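You operate a simulated robot arm through the tools that you are given. There is no shell and no other tool. Be economical: measure what you need, move in short steps, check, and stop when the job is done.

You run a simulated robot arm. Do the job below in one go: nothing can be reset, and whatever is moved stays where it is left.

Task
Take the stack card from the top of the turning-out table and leave it on top of the strap coil.
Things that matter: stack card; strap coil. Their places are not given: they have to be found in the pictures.

It is judged by the outcome, as a careful person would: the job done as asked, and still so three seconds after it is handed in. It fails if anything else is knocked over, pushed out of place, dropped, spilled or broken.

Robot
A 7-joint arm with a two-finger parallel gripper, fixed in place. Base frame: the origin is at the foot of the arm, x ahead of it, y to its left, z up; the work surface is at about z = 0. Readings come in m, rad, newtons and seconds.
With the tool pointing down near the work surface it reaches from about 0.22 to 0.58 m from the base axis. Its first joint turns from -1.152 to 1.152 rad. Payload 2.5 kg.
Tool frame: the origin (TCP) lies between the finger pads and is the grasp point; the fingertips stand 0.023 m ahead of it; z points along the fingers, y is the line along which they close. Largest opening 0.094 m; finger width 0.038, thickness 0.01; the body of the gripper, 0.054 by 0.096 m, starts 0.039 m behind the TCP.
Orientation is that of the tool frame in the base frame, as a unit quaternion [x, y, z, w]. With the fingers straight down and closing along the base's y, the tool's x points along the base's -x, its y along +y and its z along -z.

Tools
- The arm moves only by the tool arm_command. Its argument "commands" is a list of rows, each an object of numbers (a shift or turn left out is 0, a gripper value left out holds the last): "ax", "ay", "az": the turn, a rotation vector about the tool's x, y, z in rad; "dx", "dy", "dz": the shift along the tool's x, y, z in m; "claw": the closure in counts, from 0 (fully open) to 255 (shut). In form: [{"ax": .., "ay": .., "az": .., "dx": .., "dy": .., "dz": .., "claw": ..}, ...]. A call has 1 to 20 rows; each row shifts and turns the commanded pose from where the row before left it, along the tool's axes as they then stand. Each row takes 0.2 s and may step no farther than 0.05 m and 0.15 rad from the row before; otherwise, or with a gripper value out of range, the whole call is refused. A pose out of reach is approached as far as the arm can. The call stops where the force on the tool passes 40 N (or 10 N more than at its start, if that is more) or the arm is blocked; 0.2 s more then pass. Each finger travels about 0.108 m/s and halts on what it meets, pressing with about 39 N; the grip force reading is that of the motor and also rises with nothing between the fingers. The clock runs only during rows and for 0.2 s after the last one: add rows that do not move to give the fingers time. It gives the time, the measured TCP pose, the force on the tool (base axes), the opening and the grip force at its end, in the units of the frame above (readings bear some noise), and new pictures: "show" is both (left out), scene, wrist or none.
- Cameras (640 x 400 px; columns grow to the right, rows downward): "scene" is fixed at [0.0864, -0.3909, 0.5543]; the picture's right is [0.98, -0.18, 0.00], its down [-0.09, -0.49, -0.87] and it looks along [0.16, 0.85, -0.50] (base axes); focal length 351 px, centre (320, 200). "wrist" rides on the gripper at [-0.039, 0, -0.044] in the tool frame; the picture's right is [0.00, -1.00, 0.00], its down [0.97, 0.00, -0.24] and it looks along [0.24, 0.00, 0.97] (tool axes); focal length 218 px, centre (320, 200).
- measure_at(camera, pixels): for up to 12 pixels [column, row] of the newest picture of that camera ("zoom" is the newest enlarged one), the place [x, y, z] in the base frame of the surface seen there, good to about 0.002 m. No time passes.
- inspect(camera, box): a new picture of the part [left, top, right, bottom] of that camera's present view, enlarged. No time passes.
- close_job(): hands the job in; it is judged then, once.

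Go step by step. Measure first, check grasps and placings, and put right what went wrong. The budget is 60 turns and 120 pictures, counting those below and the enlarged ones. Unless the task says otherwise, let go and move clear before handing in, and close with one line.

The tools are called as a command line: name --argument value ..., lists and objects as JSON in quotes. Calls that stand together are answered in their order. arm_command: Moves the arm, as the interface text tells. Its arguments: {"type":"object","properties":{"commands":{"type":"array"},"show":{"type":"string","enum":["both","scene","wrist","none"]}},"required":["commands"]} The other tools are called the same way: measure_at (camera, pixels) gives the place of the surface under pixels of a picture; inspect (camera, box) takes an enlarged picture of a part of a camera's view; close_job () hands the job in.

At the start:

```text
time: 0.0
position: [0.2648, 0.2289, 0.2836]
tool_rot: [0.0, 1.0, 0.0, 0.001]
contact_force: [0.6, 0.7, 0.6]
gripper_width: 0.0938
gripper_force: 0.0
```

scene: 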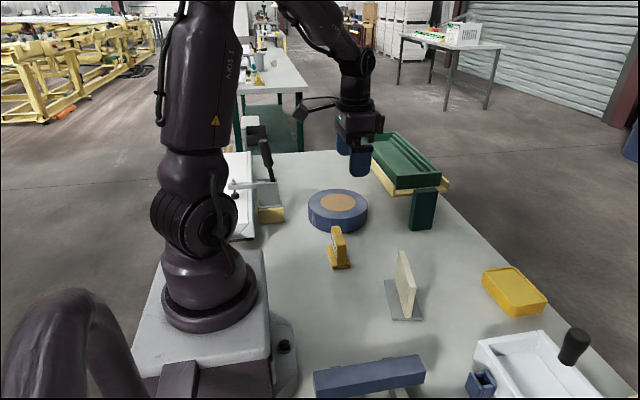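
wrist: 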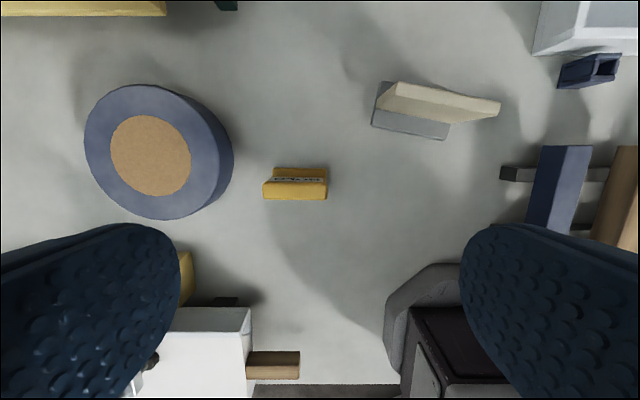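

The blue coil with a brown core at scene (338,208) looks like the strap coil. The candidates for the card are the yellow piece at (338,248) and the cream one at (404,285), so I'll enlarge these areas.

inspect --camera "scene" --box '[290, 170, 450, 330]'

inspect --camera "wrist" --box '[230, 60, 530, 240]'

inspect --camera "scene" --box '[220, 110, 460, 260]'

inspect --camera "scene" --box '[300, 250, 640, 400]'

```text
2.50 times, centred on (370, 250) of scene
```

zoom: 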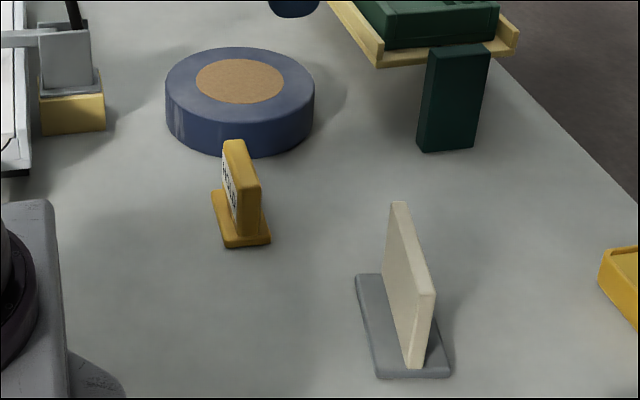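

```text
2.13 times, centred on (380, 150) of wrist
```

zoom: 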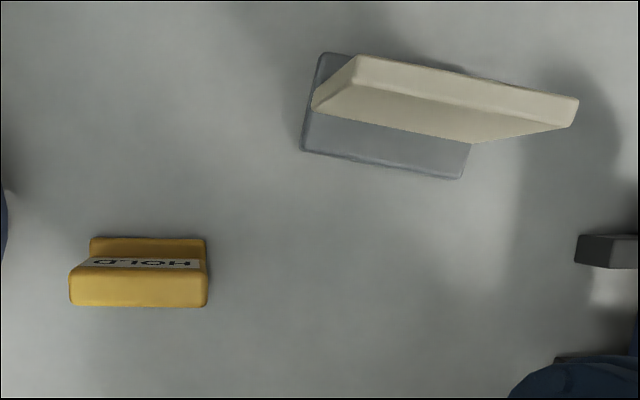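

```text
2.67 times, centred on (340, 185) of scene
```

zoom: 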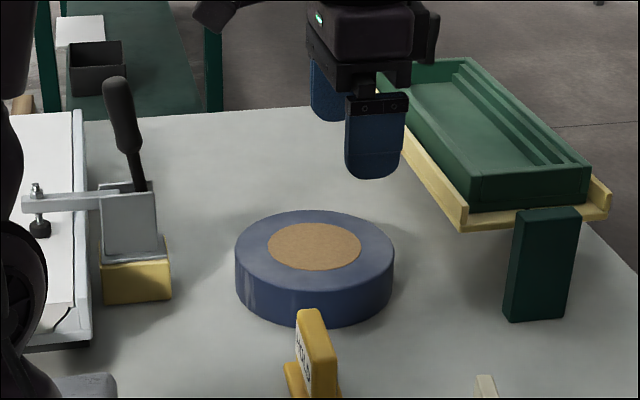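

```text
1.88 times, centred on (470, 325) of scene
```

zoom: 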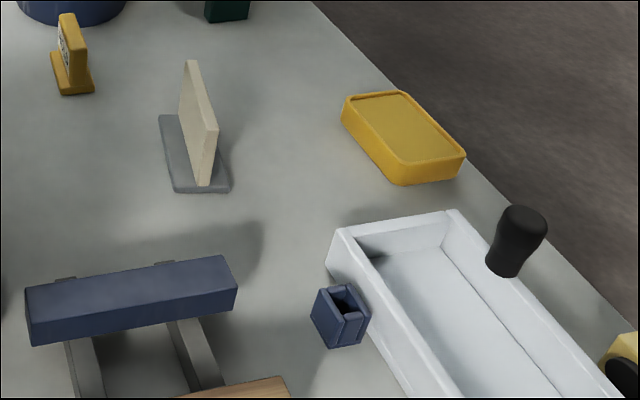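

The yellow piece carries the word HOLD, and the cream card in a grey foot shows no mark on the side seen so far. I'll measure both, along with the coil, before moving the wrist camera to look at the far faces.

measure_at --camera "scene" --pixels '[[338, 203], [313, 205], [366, 208], [338, 191], [338, 230], [399, 252], [410, 290], [406, 312], [388, 315], [421, 318], [380, 282], [340, 230]]'

measure_at --camera "wrist" --pixels '[[393, 88], [497, 108], [381, 107], [440, 130], [375, 128], [443, 138], [380, 84], [268, 198], [325, 197], [150, 155], [275, 170], [322, 170]]'

```text
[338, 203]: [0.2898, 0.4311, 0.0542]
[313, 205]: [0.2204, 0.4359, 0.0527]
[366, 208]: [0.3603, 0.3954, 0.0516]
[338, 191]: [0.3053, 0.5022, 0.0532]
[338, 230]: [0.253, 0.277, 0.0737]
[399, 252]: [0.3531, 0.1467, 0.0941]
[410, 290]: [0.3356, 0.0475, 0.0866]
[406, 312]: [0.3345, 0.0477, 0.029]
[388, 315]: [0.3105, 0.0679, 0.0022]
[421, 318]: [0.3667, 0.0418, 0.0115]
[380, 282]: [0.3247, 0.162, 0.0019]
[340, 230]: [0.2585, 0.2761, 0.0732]
```

```text
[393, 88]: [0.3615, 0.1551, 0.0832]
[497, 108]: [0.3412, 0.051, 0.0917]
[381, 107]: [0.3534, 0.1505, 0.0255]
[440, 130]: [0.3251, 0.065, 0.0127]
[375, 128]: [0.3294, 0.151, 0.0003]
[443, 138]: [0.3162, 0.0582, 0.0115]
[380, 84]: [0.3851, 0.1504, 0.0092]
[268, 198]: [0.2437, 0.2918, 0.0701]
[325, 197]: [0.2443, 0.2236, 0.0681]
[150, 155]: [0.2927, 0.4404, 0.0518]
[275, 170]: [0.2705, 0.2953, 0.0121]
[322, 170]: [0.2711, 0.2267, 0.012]
```

The coil's top is centred near (0.29, 0.44) at z 0.053. The cream card runs along y from 0.05 to 0.15, up to z 0.092. I'll go out in front of both cards and look back at their +x faces.

arm_command --commands '[{"dx": -0.04, "dy": -0.015}, {"dx": -0.04, "dy": -0.015}, {"dx": -0.04, "dy": -0.015}, {"dx": -0.04, "dy": -0.015}, {"dx": -0.04, "dy": -0.015}, {"ay": 0.14}, {"ay": 0.14}, {"ay": 0.14}, {}]'

```text
time: 2.0
position: [0.4653, 0.1551, 0.2851]
tool_rot: [-0.001, 0.978, 0.0, -0.209]
contact_force: [-0.7, -0.3, 0.4]
gripper_width: 0.094
gripper_force: 0.0
```

scene: 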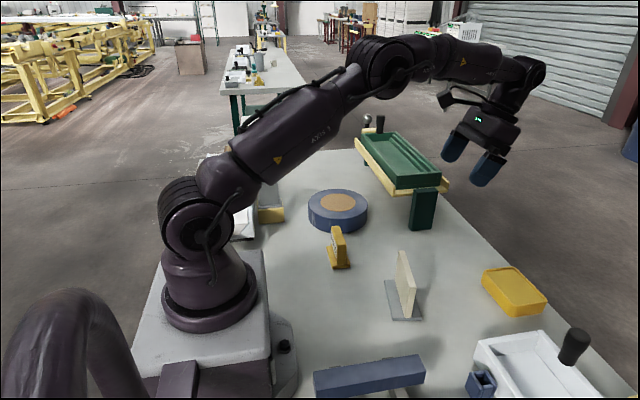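
wrist: 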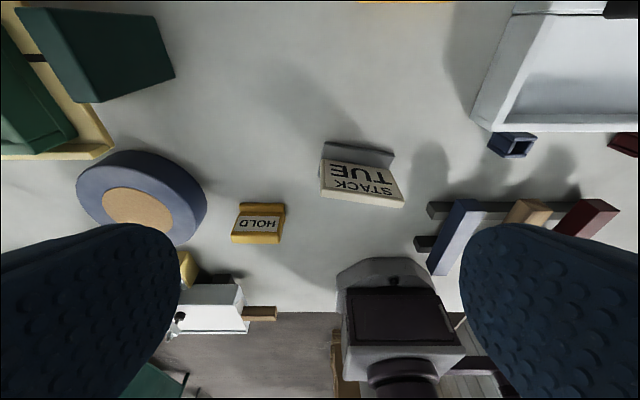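

The cream card reads "STACK TUE" at wrist (362,180), so it is the stack card. I'll measure its edges for the grasp.

inspect --camera "wrist" --box '[290, 120, 430, 220]'

measure_at --camera "wrist" --pixels '[[328, 160], [388, 170], [323, 190], [400, 200], [360, 180], [325, 144], [393, 154], [362, 162], [362, 192], [322, 197], [402, 206], [361, 198]]'

measure_at --camera "scene" --pixels '[[397, 254], [402, 254], [409, 288], [415, 288], [400, 275], [402, 265], [406, 270], [410, 281], [397, 300], [390, 285]]'

```text
4.00 times, centred on (360, 170) of wrist
```

zoom: 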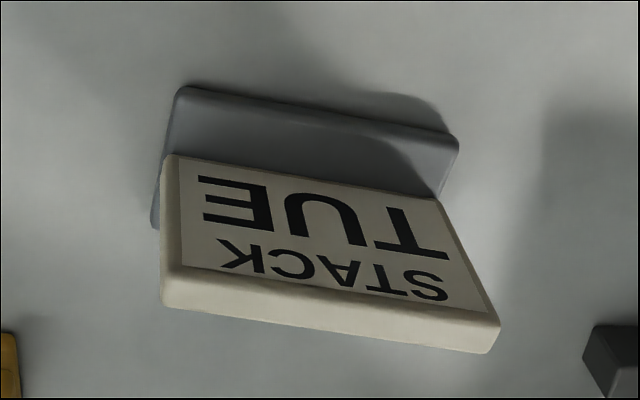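

```text
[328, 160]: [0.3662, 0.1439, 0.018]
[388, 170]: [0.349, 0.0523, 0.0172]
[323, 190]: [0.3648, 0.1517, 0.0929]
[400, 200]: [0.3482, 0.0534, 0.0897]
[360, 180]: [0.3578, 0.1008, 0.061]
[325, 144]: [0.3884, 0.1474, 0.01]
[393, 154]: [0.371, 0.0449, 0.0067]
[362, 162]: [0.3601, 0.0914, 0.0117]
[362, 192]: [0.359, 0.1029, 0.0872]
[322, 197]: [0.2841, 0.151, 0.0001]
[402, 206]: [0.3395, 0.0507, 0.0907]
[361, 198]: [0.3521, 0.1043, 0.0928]
```

```text
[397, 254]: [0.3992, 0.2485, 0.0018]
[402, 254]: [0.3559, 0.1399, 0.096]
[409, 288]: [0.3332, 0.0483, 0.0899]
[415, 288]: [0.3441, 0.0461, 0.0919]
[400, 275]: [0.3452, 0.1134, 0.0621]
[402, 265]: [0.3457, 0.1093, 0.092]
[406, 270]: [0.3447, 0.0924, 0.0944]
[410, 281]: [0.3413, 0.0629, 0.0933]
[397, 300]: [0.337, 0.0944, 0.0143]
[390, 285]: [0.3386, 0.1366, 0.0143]
```

The card stands upright, centred near (0.350, 0.101), with its top at z 0.094 and turned about 0.17 rad. I'll check the heights of the neighbours around the coil while turning upright and yawing for the grasp.

measure_at --camera "scene" --pixels '[[362, 138], [395, 188], [415, 190], [367, 120], [380, 122], [411, 225], [441, 180], [338, 193], [310, 210], [367, 207], [338, 213], [270, 215]]'

arm_command --commands '[{"ay": -0.14}, {"ay": -0.14}, {"ay": -0.14}, {"az": -0.14, "dx": 0.0}, {"az": -0.14}, {"az": -0.14}, {"az": -0.14}, {"az": -0.14}, {"az": -0.14}, {"az": -0.14}, {"az": -0.14}, {"az": -0.14}, {"az": -0.143}, {}]'

```text
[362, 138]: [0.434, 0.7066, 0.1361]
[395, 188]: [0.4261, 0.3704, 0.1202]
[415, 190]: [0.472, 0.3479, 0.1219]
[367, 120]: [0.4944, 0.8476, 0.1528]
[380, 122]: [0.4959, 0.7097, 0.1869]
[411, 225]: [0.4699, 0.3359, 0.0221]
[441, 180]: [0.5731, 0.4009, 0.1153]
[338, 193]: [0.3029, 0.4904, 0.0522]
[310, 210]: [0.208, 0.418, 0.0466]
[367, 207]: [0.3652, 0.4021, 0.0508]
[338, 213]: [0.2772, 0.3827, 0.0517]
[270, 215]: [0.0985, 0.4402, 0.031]
```

```text
time: 5.0
position: [0.4642, 0.1535, 0.283]
tool_rot: [-0.646, 0.763, -0.001, 0.0]
contact_force: [-0.4, -0.1, -0.8]
gripper_width: 0.094
gripper_force: 0.1
```

scene: 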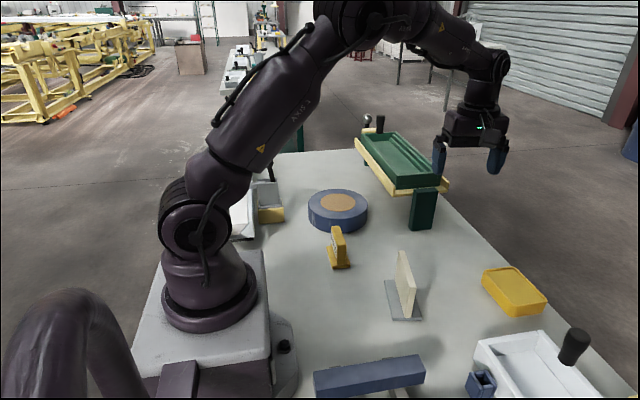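
wrist: 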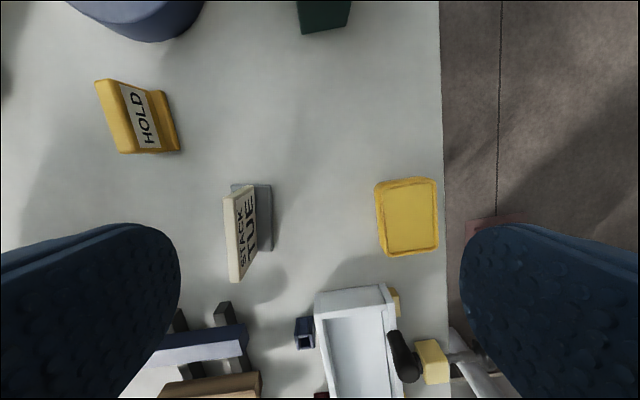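

The yaw now lines up with the card. The next move takes the gripper over the card at z 0.16 for a check.

arm_command --commands '[{"dx": 0.0235, "dy": 0.0346}, {"dx": 0.0235, "dy": 0.0346}, {"dx": 0.0236, "dy": 0.0346}, {"dz": 0.04}, {"dz": 0.04}, {"dz": 0.04}, {}, {}]'

```text
time: 6.8
position: [0.3514, 0.1002, 0.1632]
tool_rot: [-0.645, 0.764, -0.002, 0.001]
contact_force: [1.1, 0.3, -0.2]
gripper_width: 0.094
gripper_force: 0.1
```

scene: 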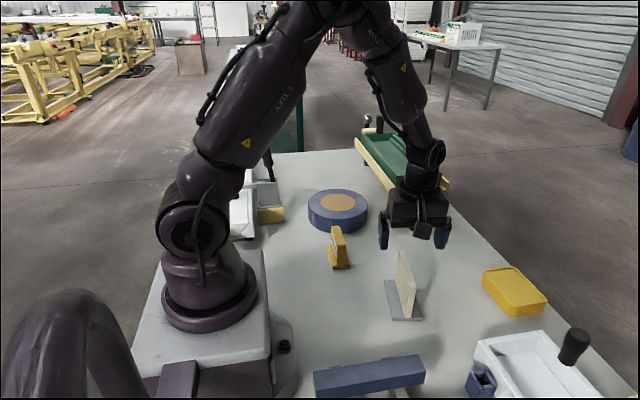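
wrist: 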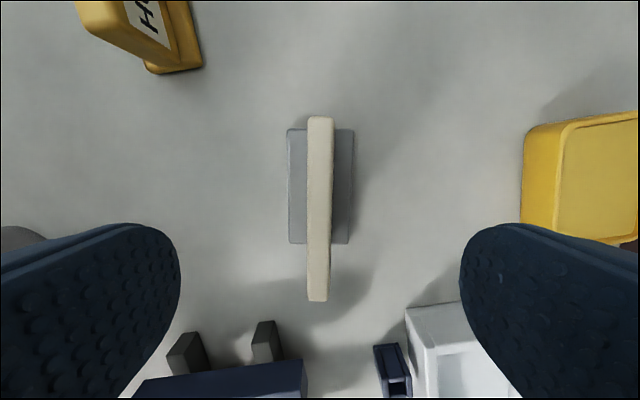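

The card is centred between the fingers (column 319) and the yaw matches. I'll descend to z 0.066 and close.

arm_command --commands '[{"dz": 0.035}, {"dz": 0.035}, {"dz": 0.027}, {}, {"claw": 60}, {"claw": 120}, {"claw": 180}, {"claw": 255}, {}, {}, {}]'

```text
time: 9.2
position: [0.3496, 0.1006, 0.0673]
tool_rot: [-0.645, 0.764, 0.0, 0.001]
contact_force: [-0.5, -0.8, 0.1]
gripper_width: 0.0132
gripper_force: 38.9
```

scene: 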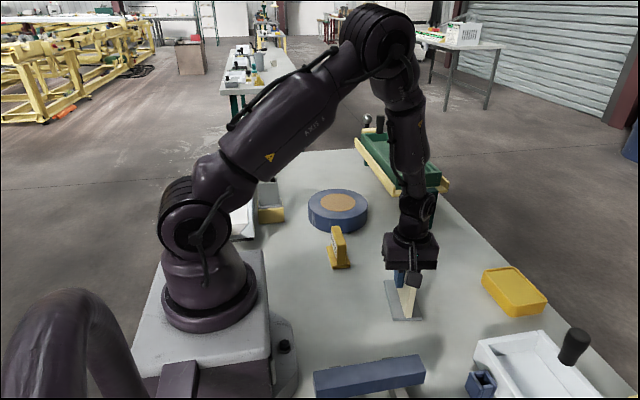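
wrist: 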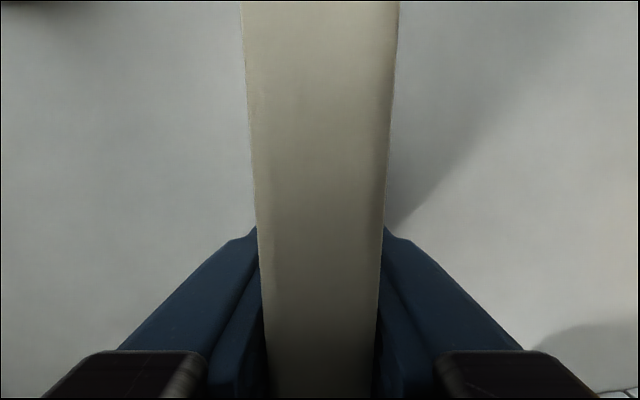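

The fingers hold the card at 13 mm opening. I'll lift straight up and check that the foot comes along.

arm_command --commands '[{"dz": -0.02}, {"dz": -0.03}, {"dz": -0.04}, {"dz": -0.04}, {"dz": -0.04}, {}, {}]'

inspect --camera "scene" --box '[280, 150, 480, 330]'

```text
time: 10.8
position: [0.3499, 0.1023, 0.2379]
tool_rot: [-0.646, 0.764, 0.0, 0.001]
contact_force: [0.0, -1.0, 0.2]
gripper_width: 0.0
gripper_force: 38.7
```

scene: 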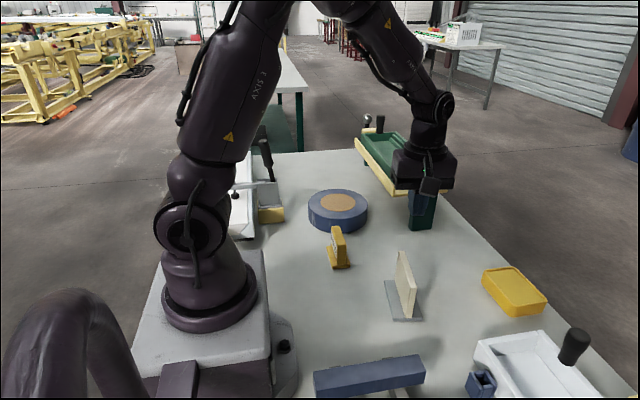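
wrist: 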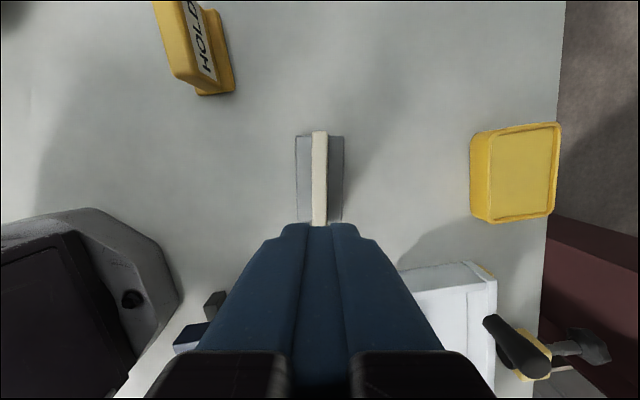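

```text
2.22 times, centred on (380, 240) of scene
```

zoom: 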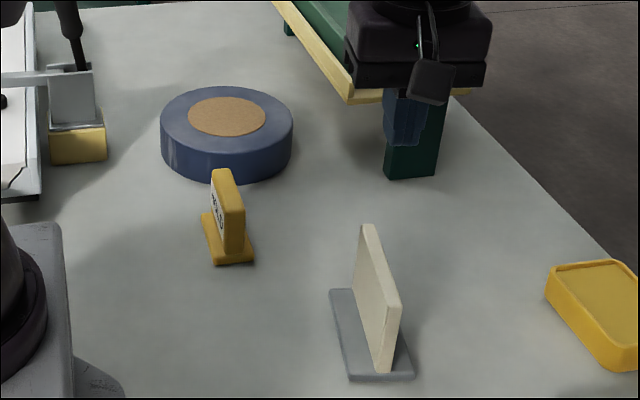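

The fingers ended shut (0.0) and the card still stands at (405,285), so it slipped out of the grip. I'll reopen, check its place, and grip deeper before trying a slow lift while reading the force.

arm_command --commands '[{"claw": 0}, {}, {}, {}, {"dz": 0.04}, {"dz": 0.035}]'

measure_at --camera "scene" --pixels '[[402, 265], [406, 270], [410, 281], [400, 275], [397, 300], [390, 285]]'

```text
time: 12.2
position: [0.3515, 0.1028, 0.1606]
tool_rot: [-0.645, 0.764, 0.0, 0.001]
contact_force: [-0.9, -0.8, 0.7]
gripper_width: 0.094
gripper_force: 0.0
```

scene: 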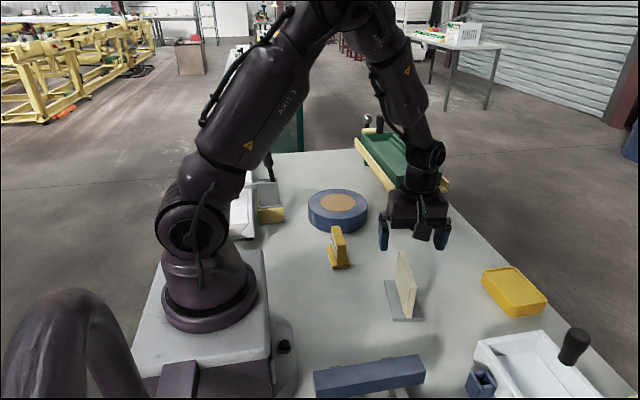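
wrist: 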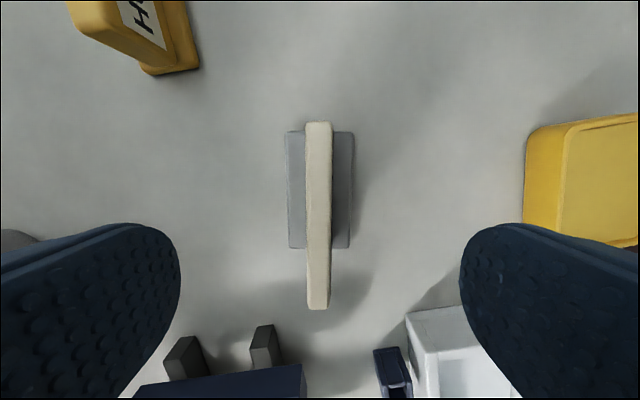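

```text
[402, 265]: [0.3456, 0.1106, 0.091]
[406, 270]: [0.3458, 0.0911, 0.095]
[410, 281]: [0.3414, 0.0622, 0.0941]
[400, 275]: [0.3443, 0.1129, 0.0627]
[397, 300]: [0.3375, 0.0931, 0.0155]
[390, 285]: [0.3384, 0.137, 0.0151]
```

The card has not moved. I'll descend to z 0.058, close, wait, then lift only about 6 mm.

arm_command --commands '[{"dz": 0.04}, {"dz": 0.035}, {"dz": 0.02}, {"dz": 0.0075}, {}, {"claw": 120}, {"claw": 255}, {}, {}, {}, {}, {}, {"dz": -0.002}, {"dz": -0.002}, {"dz": -0.002}]'

inspect --camera "scene" --box '[360, 220, 460, 330]'

```text
time: 15.4
position: [0.351, 0.1011, 0.0657]
tool_rot: [-0.645, 0.764, -0.001, 0.001]
contact_force: [0.4, 0.6, -1.1]
gripper_width: 0.0135
gripper_force: 39.0
```

scene: 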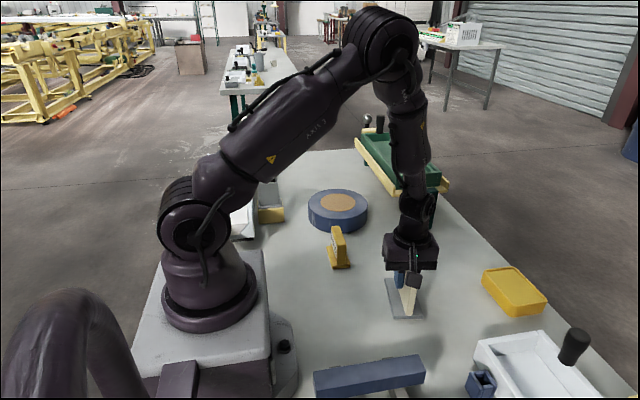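
wrist: 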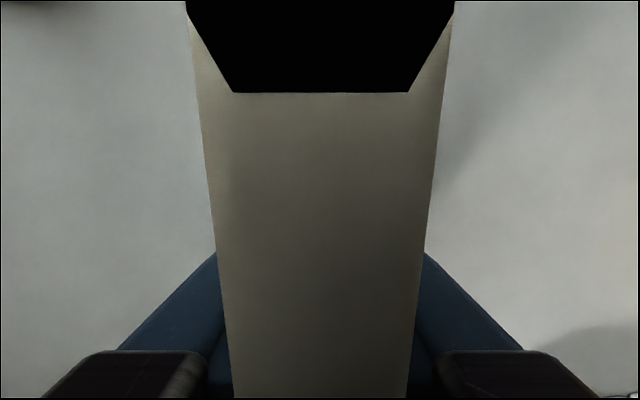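

```text
3.64 times, centred on (410, 275) of scene
```

zoom: 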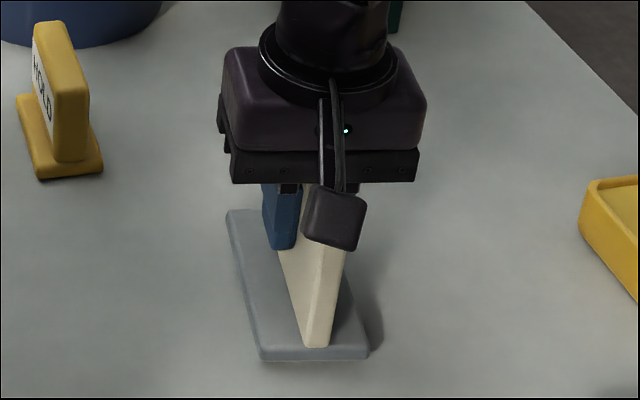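

In the wrist picture the card's top looks nearer than in the first grasp at about the same height (230 px wide against 145 px), so it may have come up. I'll measure the card and foot.

measure_at --camera "zoom" --pixels '[[260, 300], [280, 350], [350, 353], [245, 260], [318, 320], [355, 330], [312, 348], [200, 320], [235, 215]]'

```text
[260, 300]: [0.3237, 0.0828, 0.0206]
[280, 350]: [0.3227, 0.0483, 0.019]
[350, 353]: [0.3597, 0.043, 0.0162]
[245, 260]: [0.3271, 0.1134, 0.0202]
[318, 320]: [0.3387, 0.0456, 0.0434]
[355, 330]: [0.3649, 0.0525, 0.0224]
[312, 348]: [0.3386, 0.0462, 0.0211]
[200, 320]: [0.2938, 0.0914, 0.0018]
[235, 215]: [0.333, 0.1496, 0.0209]
```

The foot's top is now at z 0.0205, against 0.012 before, so the card is about 8 mm off the table and the grip holds when lifted gently. I'll keep lifting in small steps.

arm_command --commands '[{"dz": -0.002}, {"dz": -0.002}, {"dz": -0.0025}, {"dz": -0.003}, {"dz": -0.003}, {"dz": -0.003}, {"dz": -0.003}, {"dz": -0.003}, {"dz": -0.003}, {"dz": -0.003}, {"dz": -0.003}, {"dz": -0.003}, {"dz": -0.003}, {"dz": -0.003}, {"dz": -0.003}, {"dz": -0.003}, {"dz": -0.003}, {"dz": -0.003}, {"dz": -0.003}, {"dz": -0.002}]'

inspect --camera "scene" --box '[340, 190, 460, 310]'

```text
time: 19.6
position: [0.3494, 0.1024, 0.1227]
tool_rot: [-0.645, 0.764, 0.0, 0.0]
contact_force: [0.2, 0.7, -0.2]
gripper_width: 0.0133
gripper_force: 39.4
```

scene: 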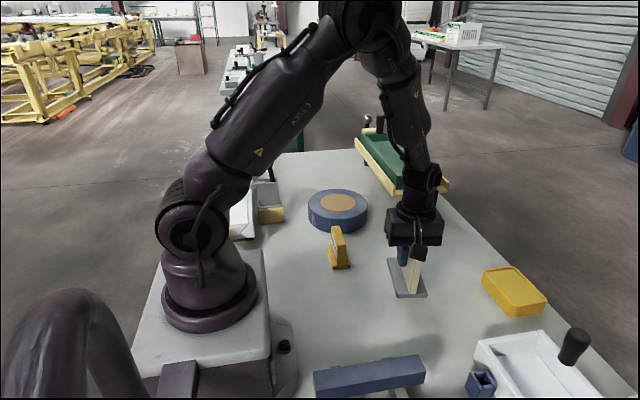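
wrist: 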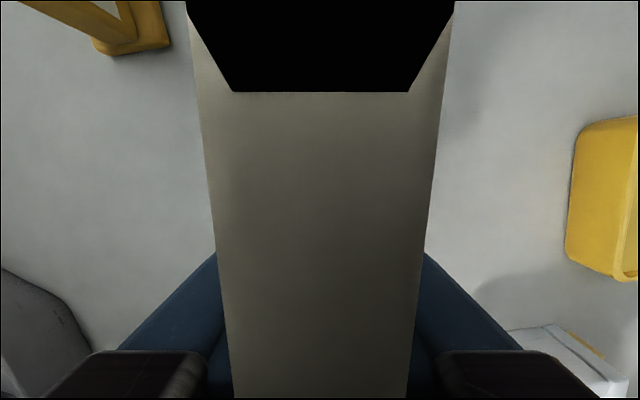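

```text
3.33 times, centred on (400, 250) of scene
```

zoom: 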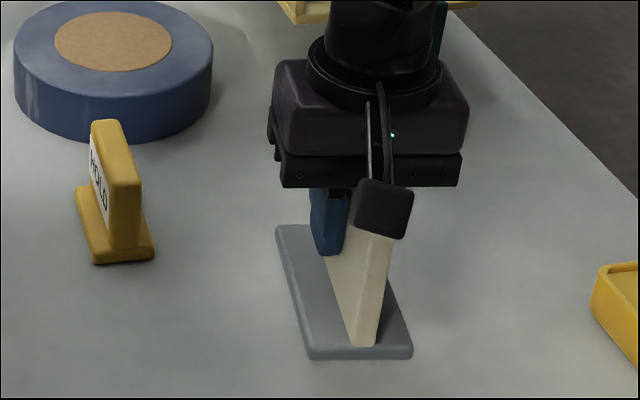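

The wrist view of the card is unchanged, so it is not slipping. I'll lift another 36 mm and measure the coil rim more carefully.

arm_command --commands '[{"dz": -0.002}, {"dz": -0.003}, {"dz": -0.0035}, {"dz": -0.0035}, {"dz": -0.0035}, {"dz": -0.0035}, {"dz": -0.0035}, {"dz": -0.0035}, {"dz": -0.0035}, {"dz": -0.003}, {"dz": -0.002}, {"dz": -0.001}, {}]' --show "scene"

inspect --camera "scene" --box '[288, 170, 388, 250]'

```text
time: 22.4
position: [0.3501, 0.1031, 0.1584]
tool_rot: [-0.645, 0.764, 0.0, 0.001]
contact_force: [-1.5, -0.3, -0.9]
gripper_width: 0.0132
gripper_force: 39.1
```

scene: 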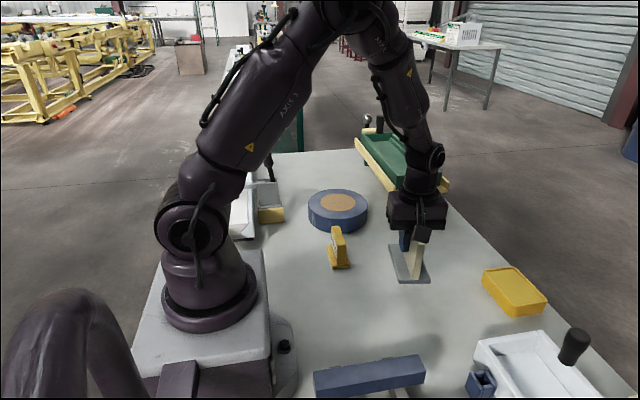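

```text
5.00 times, centred on (338, 210) of scene
```

zoom: 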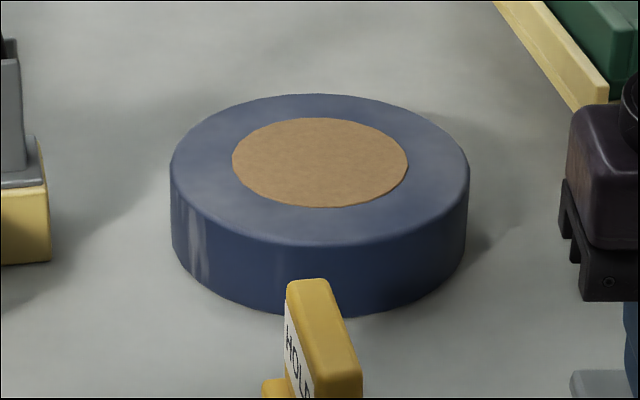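

measure_at --camera "zoom" --pixels '[[235, 162], [406, 162], [320, 120], [320, 205], [175, 160], [465, 165], [320, 97], [320, 242], [320, 162], [575, 110], [500, 5]]'

```text
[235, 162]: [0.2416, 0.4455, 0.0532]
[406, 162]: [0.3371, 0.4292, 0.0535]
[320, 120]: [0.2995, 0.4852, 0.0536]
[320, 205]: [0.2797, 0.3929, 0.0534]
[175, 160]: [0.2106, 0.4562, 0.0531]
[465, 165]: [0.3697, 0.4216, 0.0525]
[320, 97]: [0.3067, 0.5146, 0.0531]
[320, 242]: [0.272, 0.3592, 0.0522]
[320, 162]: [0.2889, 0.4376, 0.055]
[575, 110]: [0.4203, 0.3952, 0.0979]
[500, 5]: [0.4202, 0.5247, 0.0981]
```

The coil's top is centred at (0.2895, 0.438), with radius 0.081 and z 0.0535, and the core is flush and solid. I'll carry the card across smoothly at this height in two halves, with the foot at about z 0.10, clear of the HOLD sign's 0.074.

arm_command --commands '[{"dx": -0.00235, "dy": 0.00085}, {"dx": -0.0047, "dy": 0.0017}, {"dx": -0.00706, "dy": 0.00256}, {"dx": -0.00941, "dy": 0.00341}, {"dx": -0.00941, "dy": 0.00341}, {"dx": -0.00941, "dy": 0.00341}, {"dx": -0.00941, "dy": 0.00341}, {"dx": -0.00941, "dy": 0.00341}, {"dx": -0.00941, "dy": 0.00341}, {"dx": -0.00941, "dy": 0.00341}, {"dx": -0.00941, "dy": 0.00341}, {"dx": -0.00941, "dy": 0.00341}, {"dx": -0.00941, "dy": 0.00341}, {"dx": -0.00941, "dy": 0.00341}, {"dx": -0.00941, "dy": 0.00341}, {"dx": -0.00941, "dy": 0.00341}, {"dx": -0.00941, "dy": 0.00341}, {"dx": -0.00706, "dy": 0.00256}, {"dx": -0.0047, "dy": 0.0017}, {"dx": -0.00235, "dy": 0.00085}]'

```text
time: 26.6
position: [0.3211, 0.27, 0.1579]
tool_rot: [-0.646, 0.764, 0.0, 0.0]
contact_force: [-1.1, -0.4, -0.4]
gripper_width: 0.0136
gripper_force: 39.2
```

scene: 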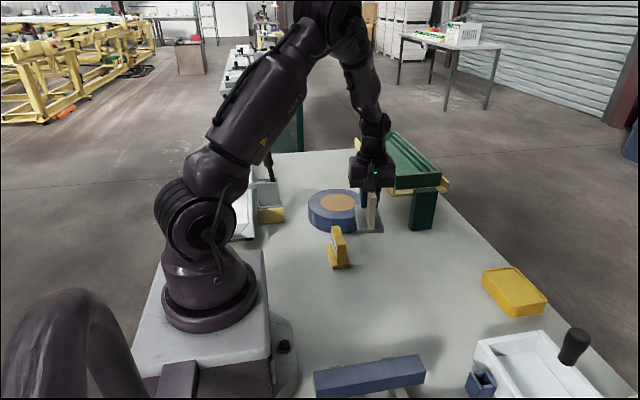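
wrist: 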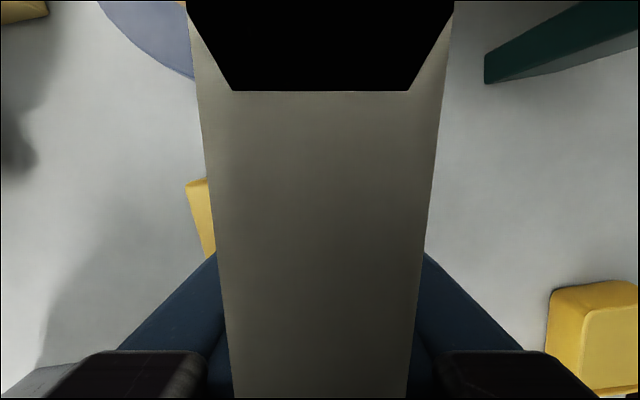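

The grip is steady and the card has not shifted in the fingers. Now the second half.

arm_command --commands '[{"dx": -0.00235, "dy": 0.00085}, {"dx": -0.0047, "dy": 0.0017}, {"dx": -0.00706, "dy": 0.00256}, {"dx": -0.00941, "dy": 0.00341}, {"dx": -0.00941, "dy": 0.00341}, {"dx": -0.00941, "dy": 0.00341}, {"dx": -0.00941, "dy": 0.00341}, {"dx": -0.00941, "dy": 0.00341}, {"dx": -0.00941, "dy": 0.00341}, {"dx": -0.00941, "dy": 0.00341}, {"dx": -0.00941, "dy": 0.00341}, {"dx": -0.00941, "dy": 0.00341}, {"dx": -0.00941, "dy": 0.00341}, {"dx": -0.00941, "dy": 0.00341}, {"dx": -0.00941, "dy": 0.00341}, {"dx": -0.00941, "dy": 0.00341}, {"dx": -0.00941, "dy": 0.00341}, {"dx": -0.00706, "dy": 0.00256}, {"dx": -0.0047, "dy": 0.0017}, {"dx": -0.00235, "dy": 0.00085}]'

inspect --camera "scene" --box '[280, 130, 400, 240]'

```text
time: 30.8
position: [0.2901, 0.4372, 0.1568]
tool_rot: [-0.646, 0.764, 0.0, 0.0]
contact_force: [-0.2, -0.9, -0.5]
gripper_width: 0.0135
gripper_force: 39.1
```

scene: 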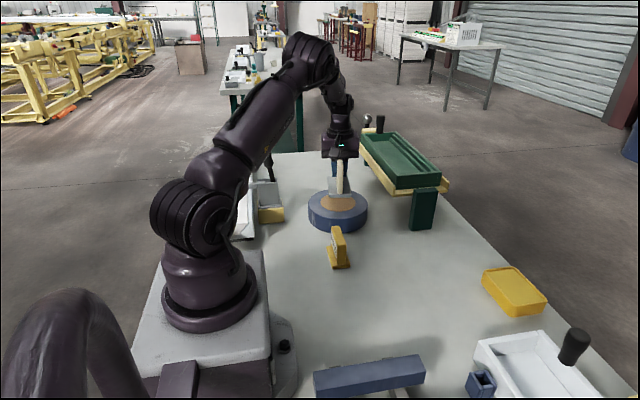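
wrist: 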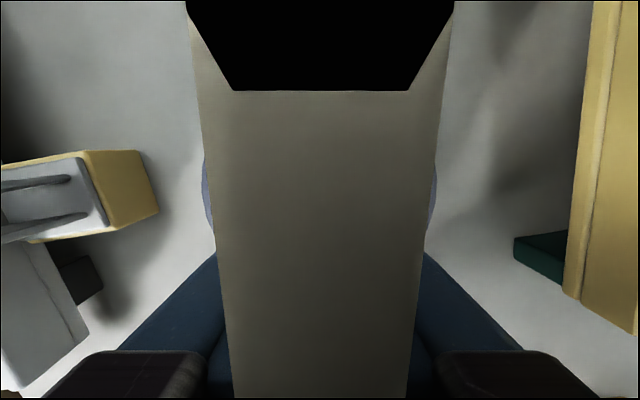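

```text
3.64 times, centred on (340, 185) of scene
```

zoom: 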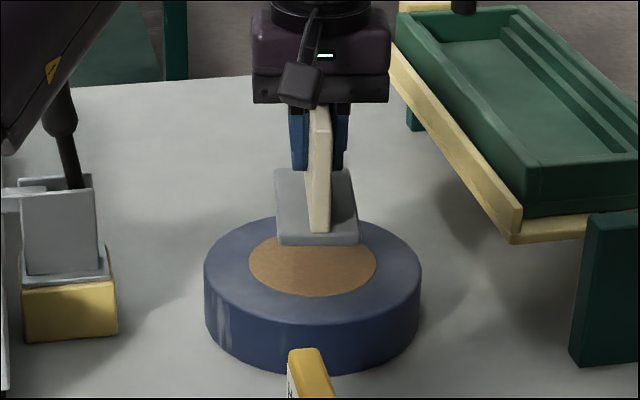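

The card is over the coil. I'll measure the foot height and centring.

measure_at --camera "zoom" --pixels '[[282, 234], [355, 230], [280, 175], [348, 178], [300, 240], [340, 241], [320, 270]]'

```text
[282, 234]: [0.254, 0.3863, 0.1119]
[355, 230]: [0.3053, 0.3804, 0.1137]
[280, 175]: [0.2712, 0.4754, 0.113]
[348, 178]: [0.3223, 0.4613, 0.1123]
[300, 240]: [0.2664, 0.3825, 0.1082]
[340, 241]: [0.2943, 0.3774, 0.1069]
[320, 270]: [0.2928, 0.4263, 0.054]
```

The foot's centre is near (0.288, 0.430) and its underside about 47 mm above the coil top. I'll nudge it +5 mm in y and lower it slowly to just above contact.

arm_command --commands '[{"dx": -0.0025}, {"dx": -0.0025, "dz": 0.001}, {"dz": 0.002}, {"dz": 0.003}, {"dz": 0.003}, {"dz": 0.003}, {"dz": 0.003}, {"dz": 0.003}, {"dz": 0.003}, {"dz": 0.003}, {"dz": 0.003}, {"dz": 0.003}, {"dz": 0.003}, {"dz": 0.003}, {"dz": 0.003}, {"dz": 0.002}, {"dz": 0.001}, {"dz": 0.001}, {}]'

inspect --camera "scene" --box '[290, 150, 390, 240]'

```text
time: 34.8
position: [0.2913, 0.4407, 0.1142]
tool_rot: [-0.645, 0.764, 0.0, 0.0]
contact_force: [0.1, -0.2, -0.7]
gripper_width: 0.0133
gripper_force: 38.9
```

scene: 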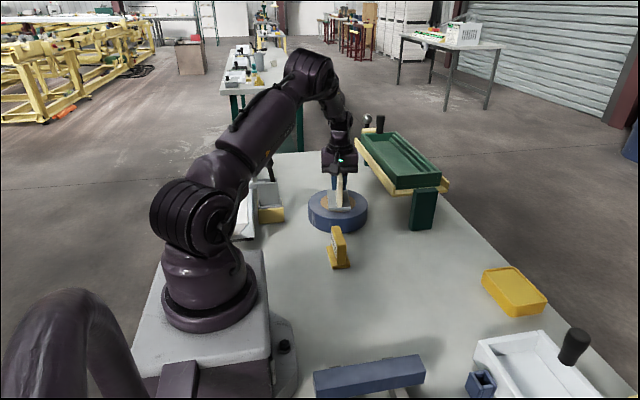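
wrist: 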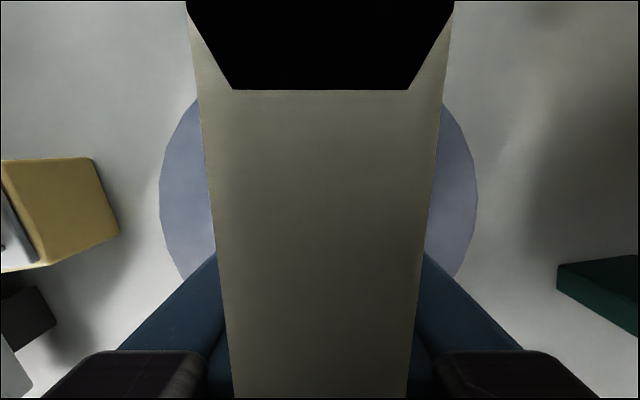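

```text
4.44 times, centred on (340, 195) of scene
```

zoom: 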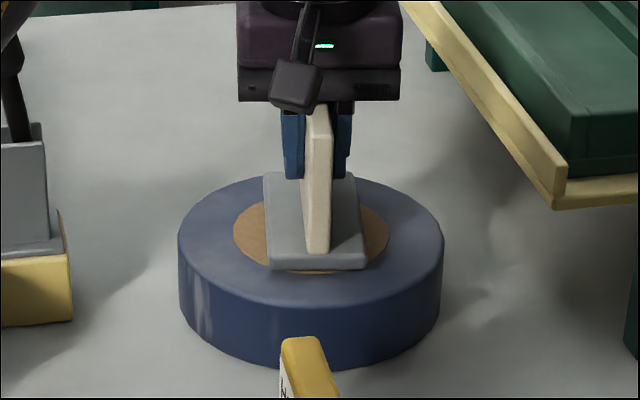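

It sits about 3–4 mm above the coil with no contact force yet. I'll lower in 1 mm steps and watch the force.

arm_command --commands '[{"dz": 0.001}, {"dz": 0.001}, {"dz": 0.001}, {}]' --show "none"

arm_command --commands '[{"dz": 0.001}, {}]' --show "scene"

```text
time: 35.8
position: [0.2915, 0.4412, 0.1111]
tool_rot: [-0.645, 0.764, -0.001, 0.0]
contact_force: [0.7, -0.4, -1.2]
gripper_width: 0.0136
gripper_force: 39.4
```

```text
time: 36.4
position: [0.2912, 0.4422, 0.1108]
tool_rot: [-0.646, 0.764, -0.001, 0.001]
contact_force: [-0.4, -0.2, -1.2]
gripper_width: 0.0135
gripper_force: 39.1
```

scene: 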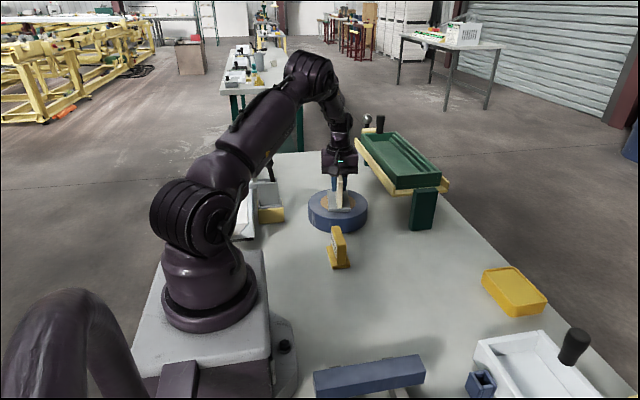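

There is no clear force yet, so I'll continue in 1 mm steps.

arm_command --commands '[{"dz": 0.001}, {}]' --show "none"

arm_command --commands '[{"dz": 0.001}, {}]' --show "none"

inspect --camera "scene" --box '[290, 150, 390, 240]'

```text
time: 37.0
position: [0.2893, 0.4418, 0.1104]
tool_rot: [-0.646, 0.763, -0.001, 0.001]
contact_force: [-0.2, -0.3, -1.0]
gripper_width: 0.0133
gripper_force: 39.6
```

```text
time: 37.6
position: [0.2919, 0.4426, 0.109]
tool_rot: [-0.645, 0.764, 0.0, 0.0]
contact_force: [-0.9, -0.1, -0.1]
gripper_width: 0.0135
gripper_force: 38.8
```

```text
4.44 times, centred on (340, 195) of scene
```

zoom: 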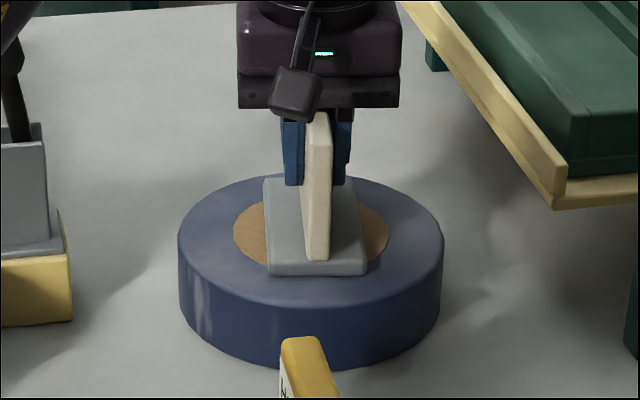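

measure_at --camera "zoom" --pixels '[[275, 262], [285, 220], [350, 215], [358, 260], [300, 273], [345, 273], [300, 283], [268, 190], [354, 190]]'

arm_command --commands '[{"dz": 0.001}, {}]' --show "none"

```text
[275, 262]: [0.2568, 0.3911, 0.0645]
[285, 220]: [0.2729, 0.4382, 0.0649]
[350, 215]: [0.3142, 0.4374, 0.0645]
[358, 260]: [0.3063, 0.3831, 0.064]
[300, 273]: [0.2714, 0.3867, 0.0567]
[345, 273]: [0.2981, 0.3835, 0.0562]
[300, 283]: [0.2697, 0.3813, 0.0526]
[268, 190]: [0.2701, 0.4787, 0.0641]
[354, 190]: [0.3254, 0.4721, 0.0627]
```

```text
time: 38.2
position: [0.292, 0.443, 0.1093]
tool_rot: [-0.646, 0.763, -0.001, 0.001]
contact_force: [-2.7, -4.1, 18.5]
gripper_width: 0.0135
gripper_force: 39.0
```

The force rose to 18.5 N, so the foot is on the coil. I'll ease up 0.7 mm and open the fingers gently.

arm_command --commands '[{"dz": -0.0007}, {}, {"claw": 200}, {"claw": 170}, {"claw": 140}, {"claw": 100}, {"claw": 50}, {"claw": 0}, {}, {}, {}]'

```text
time: 40.6
position: [0.2908, 0.4426, 0.1076]
tool_rot: [-0.645, 0.764, -0.001, 0.001]
contact_force: [-0.3, 0.4, -0.2]
gripper_width: 0.0939
gripper_force: 0.0
```

scene: 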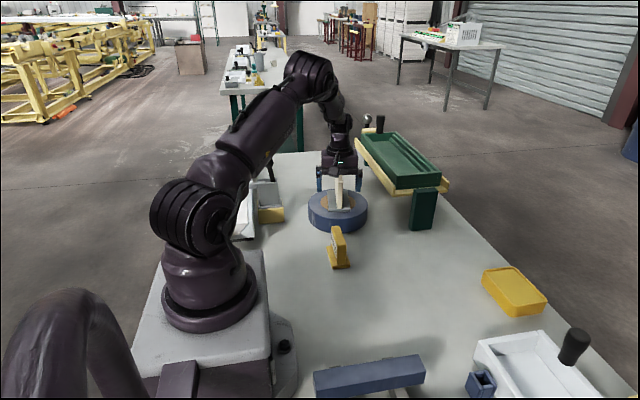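
wrist: 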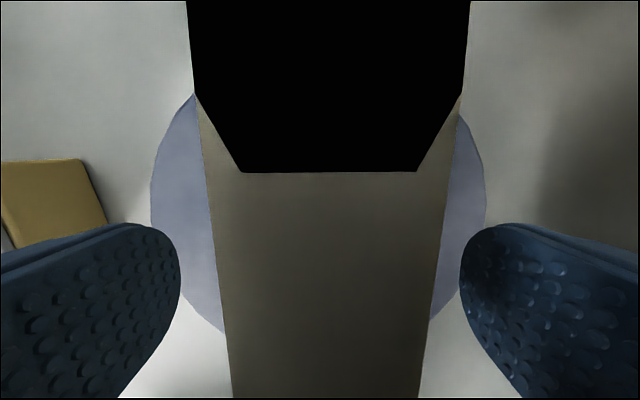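

The fingers are fully open and the card stands on its own. I'll rise straight up and clear.

arm_command --commands '[{"dz": -0.01}, {"dz": -0.02}, {"dz": -0.03}, {"dz": -0.04}, {"dz": -0.04}, {}, {}]'

inspect --camera "scene" --box '[270, 130, 410, 280]'

```text
time: 42.2
position: [0.2921, 0.4426, 0.2489]
tool_rot: [-0.645, 0.764, -0.001, 0.0]
contact_force: [0.5, 0.1, 0.3]
gripper_width: 0.0941
gripper_force: 0.3
```

scene: 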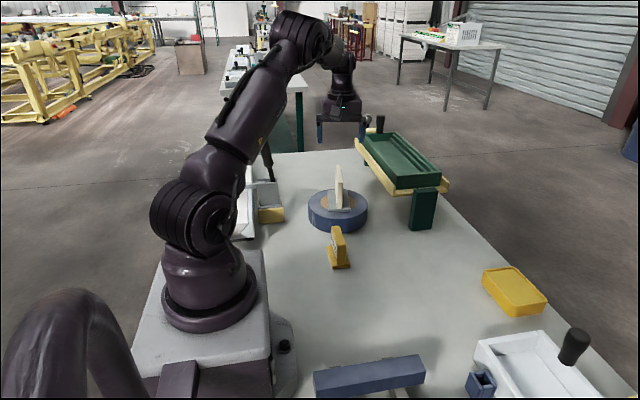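
wrist: 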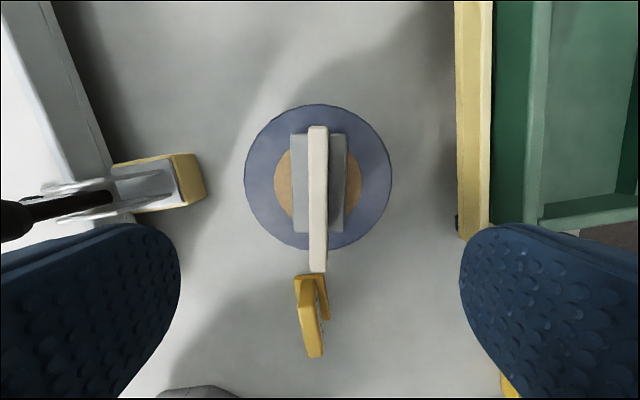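

```text
2.67 times, centred on (340, 205) of scene
```

zoom: 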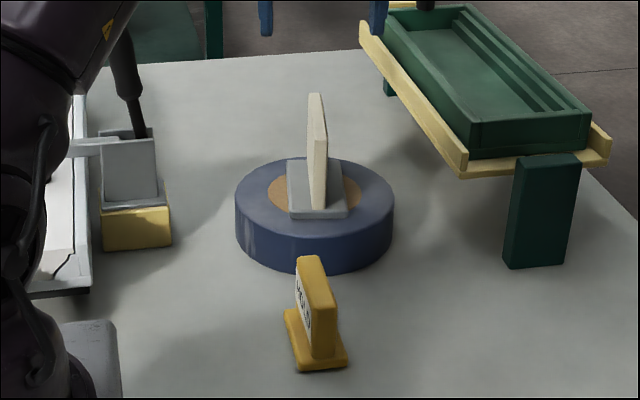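

The stack card stands upright in the middle of the coil at scene (338,190), the gripper is clear, and the HOLD sign and other pieces are where they were. I'm handing it in.

close_job

```text
The job is handed in.
```

The stack card ("STACK TUE") is standing upright near the centre of the top of the strap coil, released, with the gripper clear. It slipped from the first grip without moving, and I saw nothing else out of place.
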